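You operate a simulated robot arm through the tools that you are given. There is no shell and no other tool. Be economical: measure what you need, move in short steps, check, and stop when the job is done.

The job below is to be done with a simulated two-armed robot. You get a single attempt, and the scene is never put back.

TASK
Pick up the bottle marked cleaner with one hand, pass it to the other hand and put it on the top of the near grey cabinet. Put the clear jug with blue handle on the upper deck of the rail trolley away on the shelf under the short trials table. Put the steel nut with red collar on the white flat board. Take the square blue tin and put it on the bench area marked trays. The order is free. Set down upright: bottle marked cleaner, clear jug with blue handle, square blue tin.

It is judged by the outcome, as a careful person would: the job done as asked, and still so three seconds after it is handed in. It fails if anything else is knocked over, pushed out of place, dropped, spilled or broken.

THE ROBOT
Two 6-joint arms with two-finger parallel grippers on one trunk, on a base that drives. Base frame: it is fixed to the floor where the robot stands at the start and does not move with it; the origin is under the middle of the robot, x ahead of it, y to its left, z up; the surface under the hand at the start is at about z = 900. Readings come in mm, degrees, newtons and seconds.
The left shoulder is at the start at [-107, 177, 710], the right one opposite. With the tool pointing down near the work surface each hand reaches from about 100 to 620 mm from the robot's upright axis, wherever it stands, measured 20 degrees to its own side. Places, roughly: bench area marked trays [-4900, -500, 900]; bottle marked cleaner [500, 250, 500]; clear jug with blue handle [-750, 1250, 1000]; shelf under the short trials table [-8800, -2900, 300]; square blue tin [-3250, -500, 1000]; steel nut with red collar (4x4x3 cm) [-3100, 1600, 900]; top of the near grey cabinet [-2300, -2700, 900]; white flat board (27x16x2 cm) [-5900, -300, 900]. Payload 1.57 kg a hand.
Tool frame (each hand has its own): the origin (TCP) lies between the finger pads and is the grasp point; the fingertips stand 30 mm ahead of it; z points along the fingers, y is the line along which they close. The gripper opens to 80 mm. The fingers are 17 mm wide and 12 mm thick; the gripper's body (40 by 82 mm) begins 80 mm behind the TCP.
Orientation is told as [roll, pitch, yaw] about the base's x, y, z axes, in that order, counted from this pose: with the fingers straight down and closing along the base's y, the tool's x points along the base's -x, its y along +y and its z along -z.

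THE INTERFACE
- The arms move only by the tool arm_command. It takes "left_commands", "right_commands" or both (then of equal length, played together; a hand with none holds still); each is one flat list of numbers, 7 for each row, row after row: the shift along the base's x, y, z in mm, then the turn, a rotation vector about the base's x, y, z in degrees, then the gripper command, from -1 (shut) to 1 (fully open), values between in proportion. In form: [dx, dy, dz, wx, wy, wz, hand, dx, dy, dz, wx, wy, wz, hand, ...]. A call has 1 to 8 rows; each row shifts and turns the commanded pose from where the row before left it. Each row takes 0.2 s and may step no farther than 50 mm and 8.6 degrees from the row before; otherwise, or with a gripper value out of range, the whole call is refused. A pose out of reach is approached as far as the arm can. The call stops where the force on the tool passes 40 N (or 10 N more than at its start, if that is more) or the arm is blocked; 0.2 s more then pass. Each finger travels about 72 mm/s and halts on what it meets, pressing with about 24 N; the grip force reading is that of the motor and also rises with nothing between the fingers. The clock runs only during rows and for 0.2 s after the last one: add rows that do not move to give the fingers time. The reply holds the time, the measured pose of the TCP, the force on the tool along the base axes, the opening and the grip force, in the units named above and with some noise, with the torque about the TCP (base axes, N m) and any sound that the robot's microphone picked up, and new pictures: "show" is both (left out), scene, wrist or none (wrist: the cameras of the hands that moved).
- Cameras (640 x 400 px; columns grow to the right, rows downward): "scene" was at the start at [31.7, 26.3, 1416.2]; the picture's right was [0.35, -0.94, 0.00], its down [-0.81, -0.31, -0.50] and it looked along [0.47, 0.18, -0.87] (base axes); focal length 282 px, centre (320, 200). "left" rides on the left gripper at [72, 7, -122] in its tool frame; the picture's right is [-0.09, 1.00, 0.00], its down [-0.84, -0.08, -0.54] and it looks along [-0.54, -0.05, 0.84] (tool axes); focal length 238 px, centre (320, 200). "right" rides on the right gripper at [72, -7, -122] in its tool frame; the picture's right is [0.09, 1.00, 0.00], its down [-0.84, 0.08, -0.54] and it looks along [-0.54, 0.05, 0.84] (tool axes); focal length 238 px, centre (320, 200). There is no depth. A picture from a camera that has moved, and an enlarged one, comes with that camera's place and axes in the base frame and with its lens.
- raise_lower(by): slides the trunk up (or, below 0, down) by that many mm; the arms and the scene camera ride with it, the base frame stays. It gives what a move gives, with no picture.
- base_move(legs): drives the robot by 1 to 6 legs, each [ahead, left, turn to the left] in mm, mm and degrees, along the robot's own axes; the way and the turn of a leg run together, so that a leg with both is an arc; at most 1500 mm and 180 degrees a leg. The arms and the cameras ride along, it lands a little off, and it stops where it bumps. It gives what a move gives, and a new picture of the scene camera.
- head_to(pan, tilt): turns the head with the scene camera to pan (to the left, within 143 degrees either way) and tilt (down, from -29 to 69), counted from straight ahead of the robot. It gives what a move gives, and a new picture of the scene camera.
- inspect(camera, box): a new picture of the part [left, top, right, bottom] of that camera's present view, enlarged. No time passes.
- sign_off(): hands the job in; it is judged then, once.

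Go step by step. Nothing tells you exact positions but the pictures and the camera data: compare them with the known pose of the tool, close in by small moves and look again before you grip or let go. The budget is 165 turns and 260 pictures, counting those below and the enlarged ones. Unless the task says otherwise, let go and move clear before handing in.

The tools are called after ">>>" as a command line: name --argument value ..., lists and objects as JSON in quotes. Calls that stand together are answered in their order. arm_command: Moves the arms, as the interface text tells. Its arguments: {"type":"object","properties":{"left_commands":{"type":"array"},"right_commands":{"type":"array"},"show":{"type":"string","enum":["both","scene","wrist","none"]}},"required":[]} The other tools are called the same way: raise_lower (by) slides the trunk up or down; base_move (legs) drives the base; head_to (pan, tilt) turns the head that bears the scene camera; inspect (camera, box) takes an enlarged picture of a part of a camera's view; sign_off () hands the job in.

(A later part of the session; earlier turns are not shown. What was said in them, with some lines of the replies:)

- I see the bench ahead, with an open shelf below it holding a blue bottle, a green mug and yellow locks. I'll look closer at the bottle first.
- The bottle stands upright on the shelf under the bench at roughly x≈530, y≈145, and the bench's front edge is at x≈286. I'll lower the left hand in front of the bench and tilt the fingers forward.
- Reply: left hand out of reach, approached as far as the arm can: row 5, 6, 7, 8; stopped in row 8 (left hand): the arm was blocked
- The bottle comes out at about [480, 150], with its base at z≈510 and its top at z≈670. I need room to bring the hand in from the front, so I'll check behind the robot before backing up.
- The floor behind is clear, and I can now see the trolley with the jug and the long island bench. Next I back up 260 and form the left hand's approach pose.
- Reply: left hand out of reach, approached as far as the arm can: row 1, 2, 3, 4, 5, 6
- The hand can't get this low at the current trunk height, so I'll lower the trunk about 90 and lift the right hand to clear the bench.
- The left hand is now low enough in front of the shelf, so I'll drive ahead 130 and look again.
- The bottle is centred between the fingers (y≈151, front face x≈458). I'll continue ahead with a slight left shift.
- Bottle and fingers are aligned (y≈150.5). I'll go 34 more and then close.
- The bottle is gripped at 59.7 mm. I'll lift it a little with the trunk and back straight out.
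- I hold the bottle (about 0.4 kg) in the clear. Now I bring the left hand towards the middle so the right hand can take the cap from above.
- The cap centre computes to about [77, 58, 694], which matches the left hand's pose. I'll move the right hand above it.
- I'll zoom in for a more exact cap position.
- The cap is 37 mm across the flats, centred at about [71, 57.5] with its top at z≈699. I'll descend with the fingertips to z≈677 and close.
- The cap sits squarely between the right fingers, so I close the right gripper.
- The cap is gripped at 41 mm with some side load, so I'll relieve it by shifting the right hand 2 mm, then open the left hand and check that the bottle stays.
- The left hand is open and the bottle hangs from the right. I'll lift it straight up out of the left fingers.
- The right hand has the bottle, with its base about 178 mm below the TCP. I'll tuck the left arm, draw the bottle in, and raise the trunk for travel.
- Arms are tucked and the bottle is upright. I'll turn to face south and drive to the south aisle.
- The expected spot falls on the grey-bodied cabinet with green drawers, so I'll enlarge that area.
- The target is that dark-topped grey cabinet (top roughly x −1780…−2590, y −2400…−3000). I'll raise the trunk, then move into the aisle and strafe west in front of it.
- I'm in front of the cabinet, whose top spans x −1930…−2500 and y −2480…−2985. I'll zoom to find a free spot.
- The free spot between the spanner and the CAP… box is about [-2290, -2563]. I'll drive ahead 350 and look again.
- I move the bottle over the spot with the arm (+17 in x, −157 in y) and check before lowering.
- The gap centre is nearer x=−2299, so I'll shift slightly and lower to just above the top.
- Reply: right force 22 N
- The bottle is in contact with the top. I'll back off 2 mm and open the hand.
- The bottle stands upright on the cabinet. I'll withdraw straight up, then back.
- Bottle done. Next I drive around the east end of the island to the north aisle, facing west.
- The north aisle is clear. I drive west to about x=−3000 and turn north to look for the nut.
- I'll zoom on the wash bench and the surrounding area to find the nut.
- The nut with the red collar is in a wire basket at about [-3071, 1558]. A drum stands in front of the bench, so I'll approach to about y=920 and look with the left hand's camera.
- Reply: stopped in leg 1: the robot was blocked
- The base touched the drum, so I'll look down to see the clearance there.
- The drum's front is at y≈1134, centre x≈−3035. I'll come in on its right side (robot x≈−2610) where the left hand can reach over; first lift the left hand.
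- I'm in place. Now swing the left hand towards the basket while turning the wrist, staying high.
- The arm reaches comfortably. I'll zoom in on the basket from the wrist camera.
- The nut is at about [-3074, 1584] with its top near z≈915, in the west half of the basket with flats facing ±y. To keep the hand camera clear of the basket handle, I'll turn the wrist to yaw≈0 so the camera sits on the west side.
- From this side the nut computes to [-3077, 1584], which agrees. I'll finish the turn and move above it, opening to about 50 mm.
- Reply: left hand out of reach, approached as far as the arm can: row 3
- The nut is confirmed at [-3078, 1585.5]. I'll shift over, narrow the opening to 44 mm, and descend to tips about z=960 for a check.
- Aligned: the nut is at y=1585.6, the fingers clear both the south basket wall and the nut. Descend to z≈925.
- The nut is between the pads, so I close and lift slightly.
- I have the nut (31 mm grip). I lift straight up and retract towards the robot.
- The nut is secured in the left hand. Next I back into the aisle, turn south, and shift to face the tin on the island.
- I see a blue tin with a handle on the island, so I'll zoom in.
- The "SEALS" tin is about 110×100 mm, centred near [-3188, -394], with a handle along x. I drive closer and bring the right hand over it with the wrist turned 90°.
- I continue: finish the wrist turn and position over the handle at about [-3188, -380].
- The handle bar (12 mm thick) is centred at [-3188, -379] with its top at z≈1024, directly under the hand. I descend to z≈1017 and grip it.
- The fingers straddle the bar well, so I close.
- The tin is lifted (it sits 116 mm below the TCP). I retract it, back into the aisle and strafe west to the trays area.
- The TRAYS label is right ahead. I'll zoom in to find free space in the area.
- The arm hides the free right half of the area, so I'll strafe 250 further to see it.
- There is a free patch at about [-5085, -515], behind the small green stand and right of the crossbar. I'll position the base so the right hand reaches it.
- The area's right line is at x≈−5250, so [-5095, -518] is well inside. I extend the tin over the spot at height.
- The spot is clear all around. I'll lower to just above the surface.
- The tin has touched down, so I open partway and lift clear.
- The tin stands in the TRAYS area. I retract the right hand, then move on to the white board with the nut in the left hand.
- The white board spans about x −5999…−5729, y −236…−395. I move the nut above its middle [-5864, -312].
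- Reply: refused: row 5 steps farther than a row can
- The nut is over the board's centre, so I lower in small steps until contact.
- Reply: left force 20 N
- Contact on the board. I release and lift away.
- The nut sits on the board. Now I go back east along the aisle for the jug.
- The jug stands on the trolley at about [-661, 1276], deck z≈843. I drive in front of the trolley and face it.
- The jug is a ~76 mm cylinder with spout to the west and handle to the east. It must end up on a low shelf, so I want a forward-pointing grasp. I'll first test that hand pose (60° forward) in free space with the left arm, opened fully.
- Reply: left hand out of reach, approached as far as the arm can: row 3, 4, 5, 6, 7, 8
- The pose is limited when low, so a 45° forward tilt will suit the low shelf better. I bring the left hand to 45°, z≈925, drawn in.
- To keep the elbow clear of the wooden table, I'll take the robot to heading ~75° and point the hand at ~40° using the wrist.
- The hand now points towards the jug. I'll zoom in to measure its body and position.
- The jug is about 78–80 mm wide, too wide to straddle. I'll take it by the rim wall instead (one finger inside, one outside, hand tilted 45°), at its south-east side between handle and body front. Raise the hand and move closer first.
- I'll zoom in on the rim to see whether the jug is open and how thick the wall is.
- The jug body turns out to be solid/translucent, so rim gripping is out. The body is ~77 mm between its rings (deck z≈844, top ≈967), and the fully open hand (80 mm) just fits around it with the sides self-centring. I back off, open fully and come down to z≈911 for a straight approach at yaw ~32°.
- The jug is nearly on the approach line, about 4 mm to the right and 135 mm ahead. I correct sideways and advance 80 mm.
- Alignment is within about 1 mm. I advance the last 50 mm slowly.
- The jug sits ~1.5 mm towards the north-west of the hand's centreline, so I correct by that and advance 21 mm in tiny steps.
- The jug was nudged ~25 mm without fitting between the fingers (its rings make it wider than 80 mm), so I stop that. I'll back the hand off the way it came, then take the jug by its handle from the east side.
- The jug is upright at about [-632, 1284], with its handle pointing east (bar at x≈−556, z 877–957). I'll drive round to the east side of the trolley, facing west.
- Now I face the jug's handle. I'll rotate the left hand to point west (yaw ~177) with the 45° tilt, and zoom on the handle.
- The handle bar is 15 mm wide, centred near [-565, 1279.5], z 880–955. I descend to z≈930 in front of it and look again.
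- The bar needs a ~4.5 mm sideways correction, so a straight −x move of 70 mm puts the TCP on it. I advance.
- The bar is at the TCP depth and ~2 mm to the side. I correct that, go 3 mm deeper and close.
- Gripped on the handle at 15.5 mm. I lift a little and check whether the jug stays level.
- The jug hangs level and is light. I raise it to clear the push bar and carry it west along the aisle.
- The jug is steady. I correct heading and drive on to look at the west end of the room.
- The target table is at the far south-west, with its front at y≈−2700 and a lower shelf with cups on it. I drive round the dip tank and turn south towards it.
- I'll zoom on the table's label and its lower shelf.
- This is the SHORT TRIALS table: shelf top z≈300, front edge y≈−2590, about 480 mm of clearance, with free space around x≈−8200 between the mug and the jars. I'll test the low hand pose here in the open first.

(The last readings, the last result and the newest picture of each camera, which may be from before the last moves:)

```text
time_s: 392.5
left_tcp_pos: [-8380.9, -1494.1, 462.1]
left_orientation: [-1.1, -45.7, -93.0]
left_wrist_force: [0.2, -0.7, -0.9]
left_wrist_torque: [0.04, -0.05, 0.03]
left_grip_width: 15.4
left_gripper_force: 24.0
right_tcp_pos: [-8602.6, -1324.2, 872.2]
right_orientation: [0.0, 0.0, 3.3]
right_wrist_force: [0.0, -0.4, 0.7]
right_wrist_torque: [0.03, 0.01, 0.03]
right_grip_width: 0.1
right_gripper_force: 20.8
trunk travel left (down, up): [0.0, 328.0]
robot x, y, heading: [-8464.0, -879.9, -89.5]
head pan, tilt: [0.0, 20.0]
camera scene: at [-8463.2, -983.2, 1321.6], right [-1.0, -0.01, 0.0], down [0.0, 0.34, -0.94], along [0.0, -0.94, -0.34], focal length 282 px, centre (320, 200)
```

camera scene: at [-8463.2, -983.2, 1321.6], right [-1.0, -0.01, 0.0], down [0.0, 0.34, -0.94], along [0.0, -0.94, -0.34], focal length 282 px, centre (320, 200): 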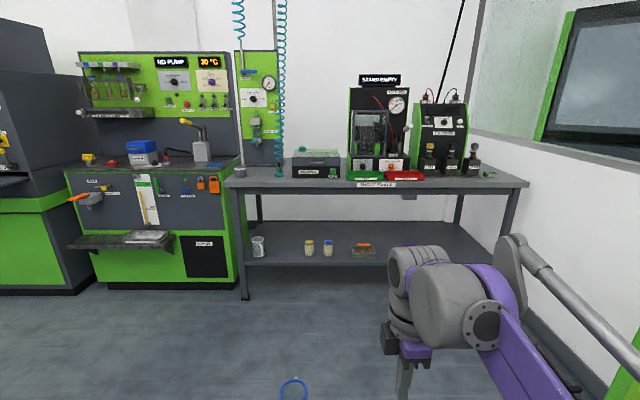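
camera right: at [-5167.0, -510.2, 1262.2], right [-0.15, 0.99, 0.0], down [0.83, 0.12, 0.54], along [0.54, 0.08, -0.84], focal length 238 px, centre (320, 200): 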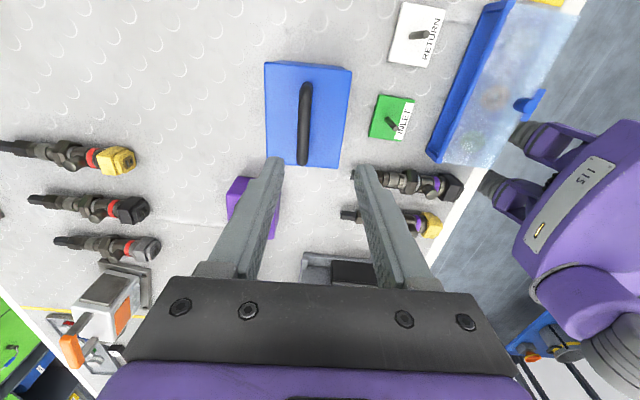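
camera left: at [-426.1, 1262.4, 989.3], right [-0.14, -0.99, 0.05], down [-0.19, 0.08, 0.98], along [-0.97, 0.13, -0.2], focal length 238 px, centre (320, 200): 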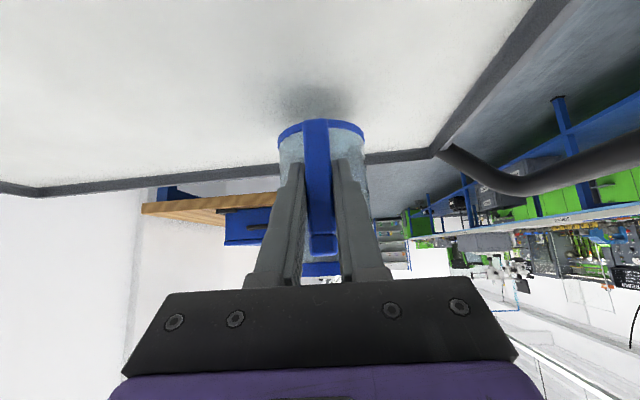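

Reaching z=462 works fine. I test further down to z≈390.

>>> arm_command --left_commands '[0, -8, -20, 0, 0, 0, -1, 0, -8, -20, 0, 0, 0, -1, 0, -8, -20, 0, 0, 0, -1, 0, -6, -12, 0, 0, 0, -1, 0, 0, 0, 0, 0, 0, -1]' --show "none"

>>> head_to --pan 10 --tilt 40

```text
time_s: 393.7
left_tcp_pos: [-8382.4, -1525.0, 390.7]
left_orientation: [-1.0, -45.8, -93.1]
left_wrist_force: [0.0, -0.1, -0.9]
left_wrist_torque: [0.05, 0.05, 0.01]
left_grip_width: 15.6
left_gripper_force: 24.4
right_tcp_pos: [-8601.0, -1323.9, 872.6]
right_orientation: [0.0, 0.0, 3.3]
right_wrist_force: [0.5, 0.1, -0.6]
right_wrist_torque: [-0.01, 0.03, 0.03]
right_grip_width: 0.0
right_gripper_force: 21.4
trunk travel left (down, up): [0.0, 328.0]
robot x, y, heading: [-8468.9, -883.5, -90.0]
head pan, tilt: [0.0, 20.0]
```

```text
time_s: 394.6
left_tcp_pos: [-8382.4, -1525.9, 391.4]
left_orientation: [-1.2, -45.7, -93.1]
left_wrist_force: [-0.7, -0.1, -1.0]
left_wrist_torque: [0.09, 0.01, 0.02]
left_grip_width: 15.5
left_gripper_force: 24.8
right_tcp_pos: [-8599.8, -1323.1, 872.3]
right_orientation: [0.0, 0.0, 3.3]
right_wrist_force: [0.8, -0.5, -0.1]
right_wrist_torque: [-0.04, -0.02, -0.06]
right_grip_width: 0.0
right_gripper_force: 21.0
trunk travel left (down, up): [0.0, 328.0]
robot x, y, heading: [-8463.7, -886.4, -89.6]
head pan, tilt: [10.0, 40.0]
camera scene: at [-8448.5, -973.4, 1290.3], right [-0.98, -0.18, 0.0], down [-0.11, 0.63, -0.77], along [0.14, -0.75, -0.64], focal length 282 px, centre (320, 200)
```

scene: 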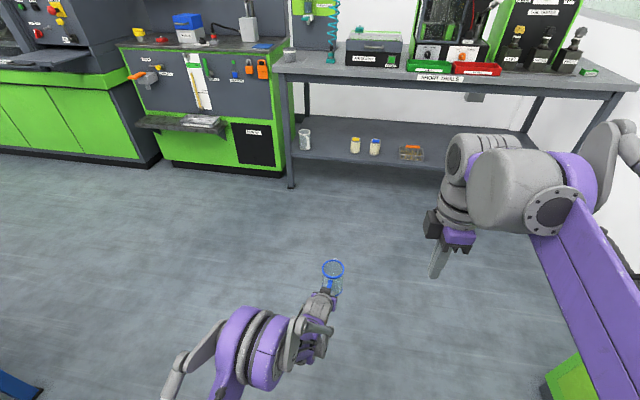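

The low pose is reachable (jug base would be at z≈308). I raise the jug 45 mm, then drive to just in front of the shelf at x≈−8200.

>>> arm_command --left_commands '[0, 0, 20, 0, 0, 0, -1, 0, 0, 25, 0, 0, 0, -1]' --show "none"

>>> base_move --legs '[[0, 184, 0], [960, 0, 0]]'

>>> inspect --camera "left" --box '[0, 0, 640, 400]'

```text
time_s: 395.2
left_tcp_pos: [-8379.7, -1525.8, 436.0]
left_orientation: [-1.1, -45.6, -93.1]
left_wrist_force: [-0.3, 0.2, -0.2]
left_wrist_torque: [0.05, 0.0, 0.01]
left_grip_width: 15.8
left_gripper_force: 24.3
right_tcp_pos: [-8599.9, -1323.6, 872.4]
right_orientation: [0.0, 0.0, 3.3]
right_wrist_force: [-0.1, -0.2, 0.1]
right_wrist_torque: [0.01, 0.0, 0.03]
right_grip_width: 0.0
right_gripper_force: 21.5
trunk travel left (down, up): [0.0, 328.0]
robot x, y, heading: [-8468.7, -881.8, -89.9]
head pan, tilt: [10.0, 40.0]
```

```text
time_s: 402.0
left_tcp_pos: [-8181.2, -2476.8, 436.0]
left_orientation: [-1.1, -45.7, -92.6]
left_wrist_force: [1.0, -0.3, -2.1]
left_wrist_torque: [0.05, -0.01, 0.03]
left_grip_width: 15.5
left_gripper_force: 23.7
right_tcp_pos: [-8404.1, -2277.9, 871.6]
right_orientation: [0.0, 0.1, 3.8]
right_wrist_force: [0.2, -0.2, 0.8]
right_wrist_torque: [0.01, 0.02, -0.02]
right_grip_width: 0.0
right_gripper_force: 21.6
trunk travel left (down, up): [0.0, 328.0]
robot x, y, heading: [-8272.1, -1837.2, -89.3]
head pan, tilt: [10.0, 40.0]
camera scene: at [-8254.5, -1926.0, 1290.2], right [-0.98, -0.19, 0.0], down [-0.12, 0.63, -0.77], along [0.14, -0.75, -0.64], focal length 282 px, centre (320, 200)
```

scene: 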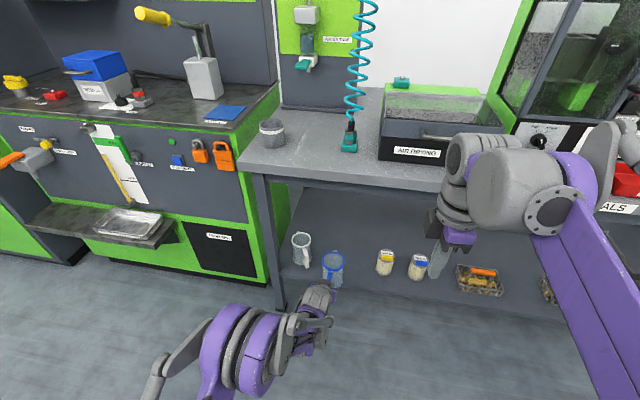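

```text
1.00 times, centred on (320, 200) of left (not enlarged: the box is as wide or as high as the picture)
camera zoom: at [-8166.3, -2339.0, 468.5], right [0.99, -0.12, 0.05], down [-0.08, -0.19, 0.98], along [-0.11, -0.97, -0.2], focal length 238 px, centre (320, 200)
```

zoom: 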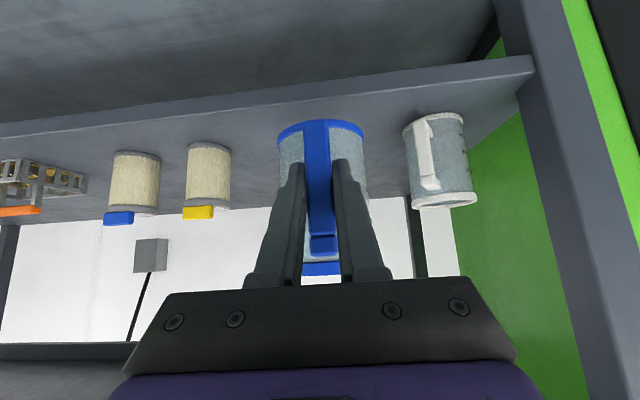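

The gap between mug (x≈−8073) and jars (x≈−8345) is clear, the jug is at x≈−8187, and the shelf's front edge is y≈−2566. I drive ahead 138 mm.

>>> base_move --legs '[[138, -8, 0]]'

>>> inspect --camera "left" --box '[0, 0, 640, 400]'

>>> inspect --camera "scene" --box '[240, 150, 440, 275]'

```text
time_s: 403.4
left_tcp_pos: [-8187.3, -2617.8, 434.7]
left_orientation: [-1.1, -45.7, -92.6]
left_wrist_force: [-0.4, -0.3, -1.0]
left_wrist_torque: [0.04, 0.0, 0.01]
left_grip_width: 15.4
left_gripper_force: 23.8
right_tcp_pos: [-8410.4, -2418.6, 872.7]
right_orientation: [0.1, 0.0, 3.8]
right_wrist_force: [-0.5, -0.7, 0.0]
right_wrist_torque: [0.02, -0.01, -0.02]
right_grip_width: 0.0
right_gripper_force: 20.7
trunk travel left (down, up): [0.0, 328.0]
robot x, y, heading: [-8275.8, -1976.9, -89.1]
head pan, tilt: [10.0, 40.0]
camera scene: at [-8260.4, -2067.1, 1290.2], right [-0.98, -0.19, 0.0], down [-0.12, 0.63, -0.77], along [0.14, -0.75, -0.64], focal length 282 px, centre (320, 200)
```

scene: 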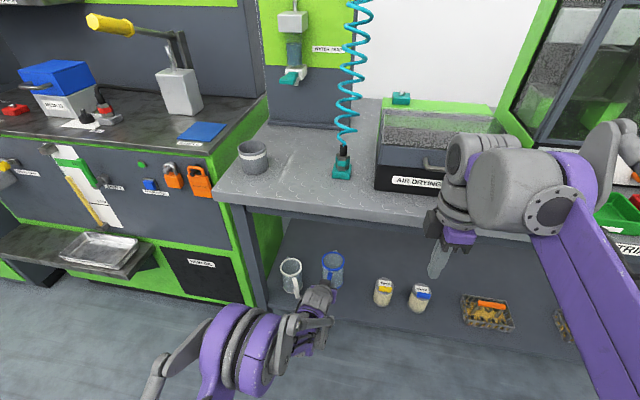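

```text
1.00 times, centred on (320, 200) of left (not enlarged: the box is as wide or as high as the picture)
camera zoom: at [-8171.9, -2479.6, 468.3], right [0.99, -0.12, 0.05], down [-0.08, -0.19, 0.98], along [-0.11, -0.97, -0.2], focal length 238 px, centre (320, 200)
```

zoom: 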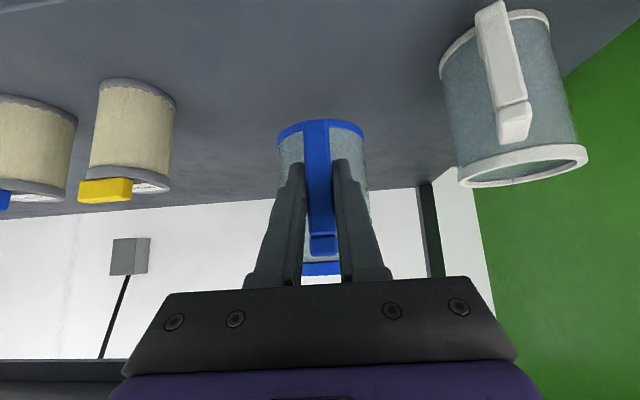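

```text
3.20 times, centred on (340, 212) of scene
camera zoom: at [-8260.4, -2067.1, 1290.2], right [-0.98, -0.19, 0.0], down [-0.12, 0.63, -0.77], along [0.14, -0.75, -0.64], focal length 903 px, centre (256, 160)
```

zoom: 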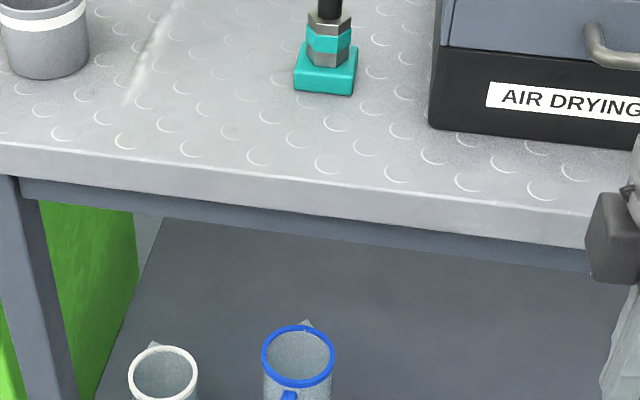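

The jug is over the shelf. I lower it gently to contact.

>>> arm_command --left_commands '[0, 0, -15, 0, 0, 0, -1, 0, 0, -15, 0, 0, 0, -1, 0, 0, -8, 0, 0, 0, -1, 0, 0, 0, 0, 0, 0, -1]' --show "none"

>>> arm_command --left_commands '[0, 0, -4, 0, 0, 0, -1, 0, 0, 0, 0, 0, 0, -1]' --show "none"

>>> arm_command --left_commands '[0, 0, -4, 0, 0, 0, -1, 0, 0, 0, 0, 0, 0, -1]' --show "wrist"

```text
time_s: 404.4
left_tcp_pos: [-8187.9, -2616.6, 397.1]
left_orientation: [-1.1, -45.6, -92.6]
left_wrist_force: [-0.1, -0.2, -1.8]
left_wrist_torque: [0.04, -0.04, -0.01]
left_grip_width: 15.8
left_gripper_force: 23.8
right_tcp_pos: [-8410.0, -2419.3, 871.4]
right_orientation: [-0.1, 0.0, 3.8]
right_wrist_force: [-0.5, 0.3, 0.2]
right_wrist_torque: [0.0, 0.04, -0.01]
right_grip_width: 0.0
right_gripper_force: 21.4
trunk travel left (down, up): [0.0, 328.0]
robot x, y, heading: [-8276.3, -1976.8, -89.3]
head pan, tilt: [10.0, 40.0]
```

```text
time_s: 404.9
left_tcp_pos: [-8187.3, -2617.8, 393.2]
left_orientation: [-1.2, -45.6, -92.6]
left_wrist_force: [0.4, -0.3, -1.4]
left_wrist_torque: [0.08, 0.0, 0.0]
left_grip_width: 15.8
left_gripper_force: 23.7
right_tcp_pos: [-8409.9, -2419.4, 872.5]
right_orientation: [0.0, 0.0, 3.8]
right_wrist_force: [-0.3, 0.5, 0.0]
right_wrist_torque: [-0.02, 0.01, 0.01]
right_grip_width: 0.1
right_gripper_force: 20.9
trunk travel left (down, up): [0.0, 328.0]
robot x, y, heading: [-8277.7, -1979.0, -89.0]
head pan, tilt: [10.0, 40.0]
```

```text
time_s: 405.6
left_tcp_pos: [-8188.1, -2617.7, 390.0]
left_orientation: [-1.1, -45.8, -92.5]
left_wrist_force: [-0.7, 0.1, -0.7]
left_wrist_torque: [0.06, 0.0, 0.0]
left_grip_width: 15.2
left_gripper_force: 23.9
right_tcp_pos: [-8409.6, -2417.9, 872.7]
right_orientation: [0.0, 0.0, 3.8]
right_wrist_force: [-0.8, 1.0, 0.2]
right_wrist_torque: [0.0, 0.03, 0.01]
right_grip_width: 0.1
right_gripper_force: 21.1
trunk travel left (down, up): [0.0, 328.0]
robot x, y, heading: [-8278.1, -1977.0, -88.9]
head pan, tilt: [10.0, 40.0]
camera left: at [-8172.3, -2479.2, 423.0], right [0.99, -0.12, 0.05], down [-0.08, -0.19, 0.98], along [-0.11, -0.97, -0.2], focal length 238 px, centre (320, 200)
```

left: 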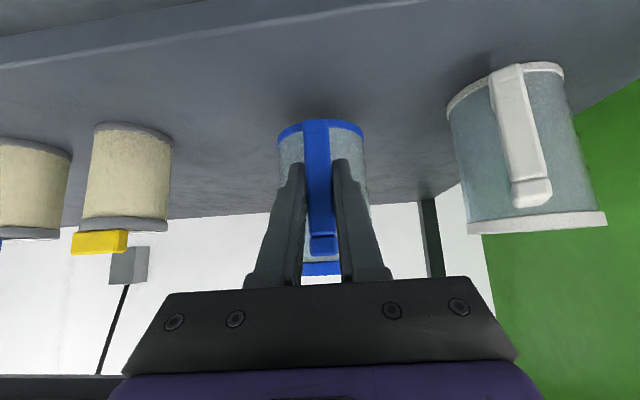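

Not in contact yet, so I keep going in small steps.

>>> arm_command --left_commands '[0, 0, -4, 0, 0, 0, -1, 0, 0, 0, 0, 0, 0, -1]' --show "none"

>>> arm_command --left_commands '[0, 0, -3, 0, 0, 0, -1, 0, 0, 0, 0, 0, 0, -1]' --show "none"

>>> arm_command --left_commands '[0, 0, -3, 0, 0, 0, -1, 0, 0, 0, 0, 0, 0, -1]' --show "none"

>>> inspect --camera "left" --box '[240, 80, 400, 180]'

```text
time_s: 406.1
left_tcp_pos: [-8188.1, -2617.5, 386.7]
left_orientation: [-1.0, -45.7, -92.6]
left_wrist_force: [-0.5, -0.1, -1.2]
left_wrist_torque: [0.07, 0.03, 0.02]
left_grip_width: 15.4
left_gripper_force: 24.2
right_tcp_pos: [-8409.5, -2419.3, 872.6]
right_orientation: [0.0, -0.1, 3.8]
right_wrist_force: [-0.6, -0.4, -0.6]
right_wrist_torque: [0.0, -0.01, 0.02]
right_grip_width: 0.0
right_gripper_force: 21.7
trunk travel left (down, up): [0.0, 328.0]
robot x, y, heading: [-8280.6, -1977.0, -89.5]
head pan, tilt: [10.0, 40.0]
```

```text
time_s: 406.8
left_tcp_pos: [-8187.7, -2618.7, 383.0]
left_orientation: [-1.1, -45.6, -92.6]
left_wrist_force: [-0.2, 0.8, -0.6]
left_wrist_torque: [0.11, 0.0, -0.02]
left_grip_width: 15.7
left_gripper_force: 23.6
right_tcp_pos: [-8409.5, -2419.0, 872.4]
right_orientation: [-0.1, 0.0, 3.8]
right_wrist_force: [-0.6, 0.5, 0.3]
right_wrist_torque: [-0.01, -0.03, 0.03]
right_grip_width: 0.0
right_gripper_force: 21.5
trunk travel left (down, up): [0.0, 328.0]
robot x, y, heading: [-8277.8, -1973.3, -89.0]
head pan, tilt: [10.0, 40.0]
```

```text
time_s: 407.4
left_tcp_pos: [-8188.1, -2616.7, 379.4]
left_orientation: [-1.1, -45.8, -92.6]
left_wrist_force: [0.0, 0.1, -0.7]
left_wrist_torque: [0.04, -0.02, -0.01]
left_grip_width: 15.6
left_gripper_force: 24.3
right_tcp_pos: [-8409.9, -2418.2, 872.6]
right_orientation: [0.0, 0.0, 3.9]
right_wrist_force: [0.4, 0.3, 0.2]
right_wrist_torque: [0.01, 0.04, 0.01]
right_grip_width: 0.0
right_gripper_force: 20.9
trunk travel left (down, up): [0.0, 328.0]
robot x, y, heading: [-8277.8, -1978.7, -89.3]
head pan, tilt: [10.0, 40.0]
```

```text
4.00 times, centred on (320, 130) of left
camera zoom: at [-8172.6, -2479.4, 412.9], right [0.99, -0.12, 0.05], down [-0.08, -0.19, 0.98], along [-0.11, -0.97, -0.2], focal length 953 px, centre (320, 480)
```

zoom: 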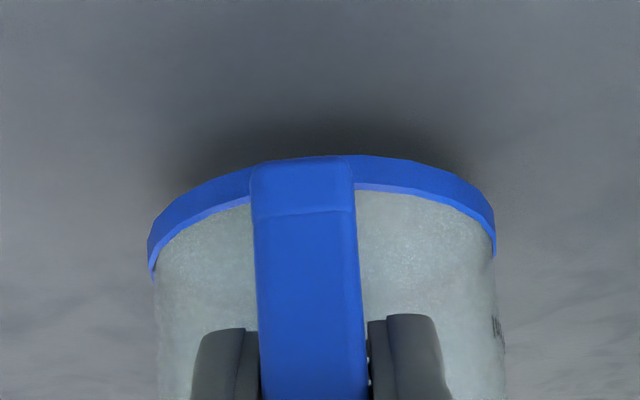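

>>> arm_command --left_commands '[0, 0, -4, 0, 0, 0, -1, 0, 0, 0, 0, 0, 0, -1]' --show "none"

>>> arm_command --left_commands '[0, 0, -4, 0, 0, 0, -1, 0, 0, 0, 0, 0, 0, -1]' --show "none"

>>> inspect --camera "left" --box '[240, 80, 400, 180]'

```text
time_s: 407.9
left_tcp_pos: [-8187.8, -2618.0, 375.4]
left_orientation: [-1.1, -45.8, -92.7]
left_wrist_force: [-0.3, -0.2, -1.3]
left_wrist_torque: [0.07, -0.01, 0.0]
left_grip_width: 15.8
left_gripper_force: 24.3
right_tcp_pos: [-8409.7, -2417.7, 871.9]
right_orientation: [0.0, 0.0, 3.8]
right_wrist_force: [0.9, -0.1, 0.2]
right_wrist_torque: [0.02, 0.0, 0.01]
right_grip_width: 0.0
right_gripper_force: 21.4
trunk travel left (down, up): [0.0, 328.0]
robot x, y, heading: [-8279.5, -1973.8, -89.2]
head pan, tilt: [10.0, 40.0]
```

```text
time_s: 408.6
left_tcp_pos: [-8188.7, -2616.6, 370.6]
left_orientation: [-1.1, -45.8, -92.6]
left_wrist_force: [0.6, -0.2, -0.5]
left_wrist_torque: [0.07, 0.04, 0.02]
left_grip_width: 15.6
left_gripper_force: 24.3
right_tcp_pos: [-8409.2, -2419.4, 872.5]
right_orientation: [0.0, 0.0, 3.7]
right_wrist_force: [0.1, -0.2, 0.0]
right_wrist_torque: [-0.02, -0.01, 0.01]
right_grip_width: 0.0
right_gripper_force: 21.7
trunk travel left (down, up): [0.0, 328.0]
robot x, y, heading: [-8279.6, -1976.8, -89.1]
head pan, tilt: [10.0, 40.0]
```

```text
4.00 times, centred on (320, 130) of left
camera zoom: at [-8172.4, -2478.6, 404.1], right [0.99, -0.12, 0.05], down [-0.08, -0.19, 0.98], along [-0.11, -0.97, -0.2], focal length 953 px, centre (320, 480)
```

zoom: 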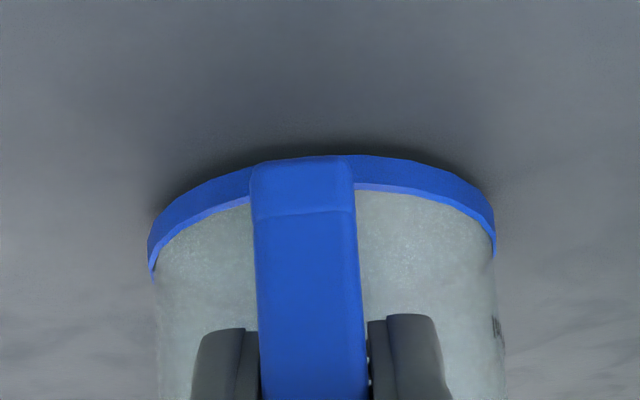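

Nearly there, since the shadow is closing.

>>> arm_command --left_commands '[0, 0, -3, 0, 0, 0, -1, 0, 0, 0, 0, 0, 0, -1]' --show "none"

>>> arm_command --left_commands '[0, 0, -3, 0, 0, 0, -1, 0, 0, 0, 0, 0, 0, -1]' --show "none"

>>> arm_command --left_commands '[0, 0, -2, 0, 0, 0, -1, 0, 0, 0, 0, 0, 0, -1]' --show "none"

>>> inspect --camera "left" --box '[240, 80, 400, 180]'

```text
time_s: 409.1
left_tcp_pos: [-8188.3, -2616.9, 368.3]
left_orientation: [-1.1, -45.7, -92.6]
left_wrist_force: [0.1, -0.2, -0.9]
left_wrist_torque: [0.04, 0.01, 0.0]
left_grip_width: 15.6
left_gripper_force: 24.0
right_tcp_pos: [-8410.0, -2418.2, 872.8]
right_orientation: [0.0, 0.0, 3.7]
right_wrist_force: [0.5, 0.0, -0.4]
right_wrist_torque: [-0.06, 0.02, 0.0]
right_grip_width: 0.0
right_gripper_force: 21.6
trunk travel left (down, up): [0.0, 328.0]
robot x, y, heading: [-8280.5, -1976.0, -89.2]
head pan, tilt: [10.0, 40.0]
```

```text
time_s: 409.8
left_tcp_pos: [-8187.8, -2617.6, 366.8]
left_orientation: [-1.0, -45.8, -92.6]
left_wrist_force: [-1.3, 3.2, 9.0]
left_wrist_torque: [-0.65, -0.15, -0.07]
left_grip_width: 15.7
left_gripper_force: 23.7
right_tcp_pos: [-8409.3, -2417.0, 872.3]
right_orientation: [0.0, 0.0, 3.8]
right_wrist_force: [-0.9, -0.7, -0.9]
right_wrist_torque: [-0.03, 0.02, -0.04]
right_grip_width: 0.4
right_gripper_force: 21.2
trunk travel left (down, up): [0.0, 328.0]
robot x, y, heading: [-8274.4, -1976.2, -89.2]
head pan, tilt: [10.0, 40.0]
```

```text
time_s: 410.4
left_tcp_pos: [-8187.8, -2617.5, 364.7]
left_orientation: [-1.1, -45.8, -92.6]
left_wrist_force: [-2.1, 7.1, 19.4]
left_wrist_torque: [-0.33, -0.17, 0.0]
left_grip_width: 15.9
left_gripper_force: 23.6
right_tcp_pos: [-8409.1, -2417.6, 873.6]
right_orientation: [-0.1, -0.1, 3.8]
right_wrist_force: [0.4, -0.1, -0.4]
right_wrist_torque: [0.0, -0.01, 0.03]
right_grip_width: 0.0
right_gripper_force: 21.3
trunk travel left (down, up): [0.0, 328.0]
robot x, y, heading: [-8279.5, -1978.5, -89.3]
head pan, tilt: [10.0, 40.0]
```

```text
4.00 times, centred on (320, 130) of left
camera zoom: at [-8172.2, -2479.0, 397.6], right [0.99, -0.12, 0.05], down [-0.08, -0.19, 0.98], along [-0.11, -0.97, -0.2], focal length 953 px, centre (320, 480)
```

zoom: 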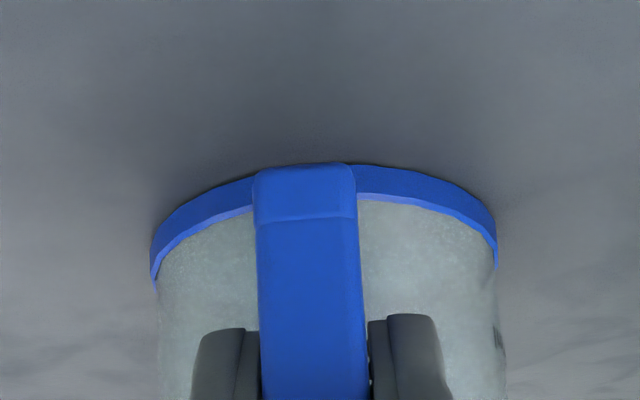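

The jug rests on the shelf. I relieve the load, open, and withdraw straight back.

>>> arm_command --left_commands '[0, 0, 2, 0, 0, 0, -1, 0, 0, 0, 0, 0, 0, -0.5, 0, 0, 0, 0, 0, 0, 0, 0, 0, 0, 0, 0, 0, 0.3, 0, 0, 0, 0, 0, 0, 0.3]' --show "wrist"

>>> base_move --legs '[[-250, 0, 0]]'

>>> inspect --camera "left" --box '[200, 60, 520, 260]'

```text
time_s: 411.6
left_tcp_pos: [-8187.5, -2617.2, 366.6]
left_orientation: [-1.1, -45.7, -92.7]
left_wrist_force: [-0.8, -0.1, 0.1]
left_wrist_torque: [0.02, -0.03, -0.06]
left_grip_width: 52.3
left_gripper_force: 0.0
right_tcp_pos: [-8409.7, -2417.1, 872.3]
right_orientation: [0.1, 0.0, 3.8]
right_wrist_force: [0.0, 0.3, -0.8]
right_wrist_torque: [-0.02, -0.01, 0.02]
right_grip_width: 0.1
right_gripper_force: 21.5
trunk travel left (down, up): [0.0, 328.0]
robot x, y, heading: [-8279.6, -1980.1, -89.2]
head pan, tilt: [10.0, 40.0]
camera left: at [-8172.2, -2479.6, 398.7], right [0.99, -0.12, 0.05], down [-0.08, -0.19, 0.98], along [-0.11, -0.97, -0.2], focal length 238 px, centre (320, 200)
```

left: 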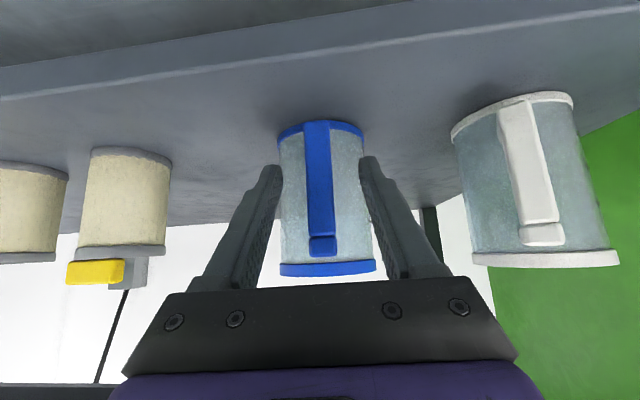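

```text
time_s: 413.4
left_tcp_pos: [-8192.7, -2370.9, 366.3]
left_orientation: [-1.2, -45.6, -92.8]
left_wrist_force: [0.5, 0.3, -0.4]
left_wrist_torque: [-0.02, 0.02, 0.01]
left_grip_width: 52.0
left_gripper_force: 0.1
right_tcp_pos: [-8414.0, -2170.2, 873.9]
right_orientation: [0.0, 0.0, 3.6]
right_wrist_force: [0.3, -0.1, 0.8]
right_wrist_torque: [-0.03, 0.03, 0.0]
right_grip_width: 0.0
right_gripper_force: 21.0
trunk travel left (down, up): [0.0, 328.0]
robot x, y, heading: [-8283.9, -1731.8, -89.3]
head pan, tilt: [10.0, 40.0]
camera scene: at [-8263.7, -1818.9, 1290.2], right [-0.98, -0.18, 0.0], down [-0.12, 0.63, -0.77], along [0.14, -0.75, -0.64], focal length 282 px, centre (320, 200)
```

scene: 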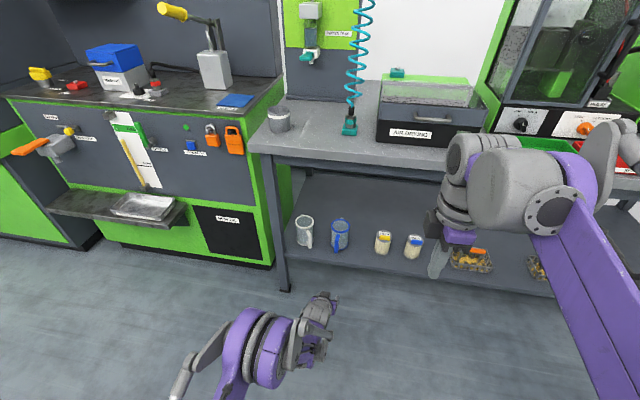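

```text
2.00 times, centred on (360, 160) of left
camera zoom: at [-8176.6, -2232.7, 398.9], right [0.99, -0.13, 0.05], down [-0.08, -0.19, 0.98], along [-0.11, -0.97, -0.2], focal length 477 px, centre (240, 280)
```

zoom: 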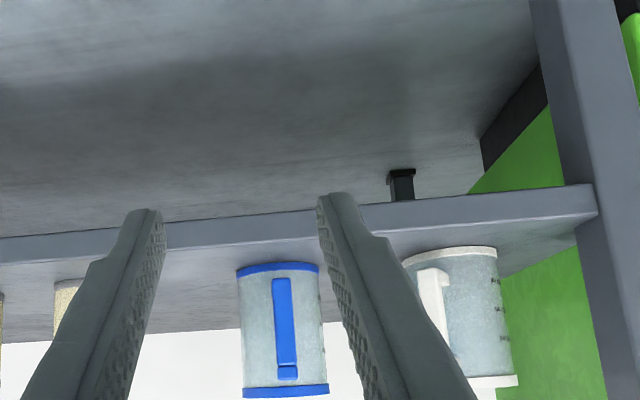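

All four items are placed, both hands are empty and clear, and the jug stands upright on the shelf. I'm handing in.

>>> sign_off

```text
The job is handed in.
```

I finished all four jobs and handed in. The cleaner bottle is on the near grey cabinet after passing from left hand to right. The jug is on the SHORT TRIALS shelf, the nut on the white board and the SEALS tin in the TRAYS area. The bottle, jug and tin looked upright when I let go.

Two small contacts could count against it. The base bumped the blue drum by the wash bench and stopped there; it looked undisturbed. My first try at the jug slid it about 25 mm along the trolley without tipping it.
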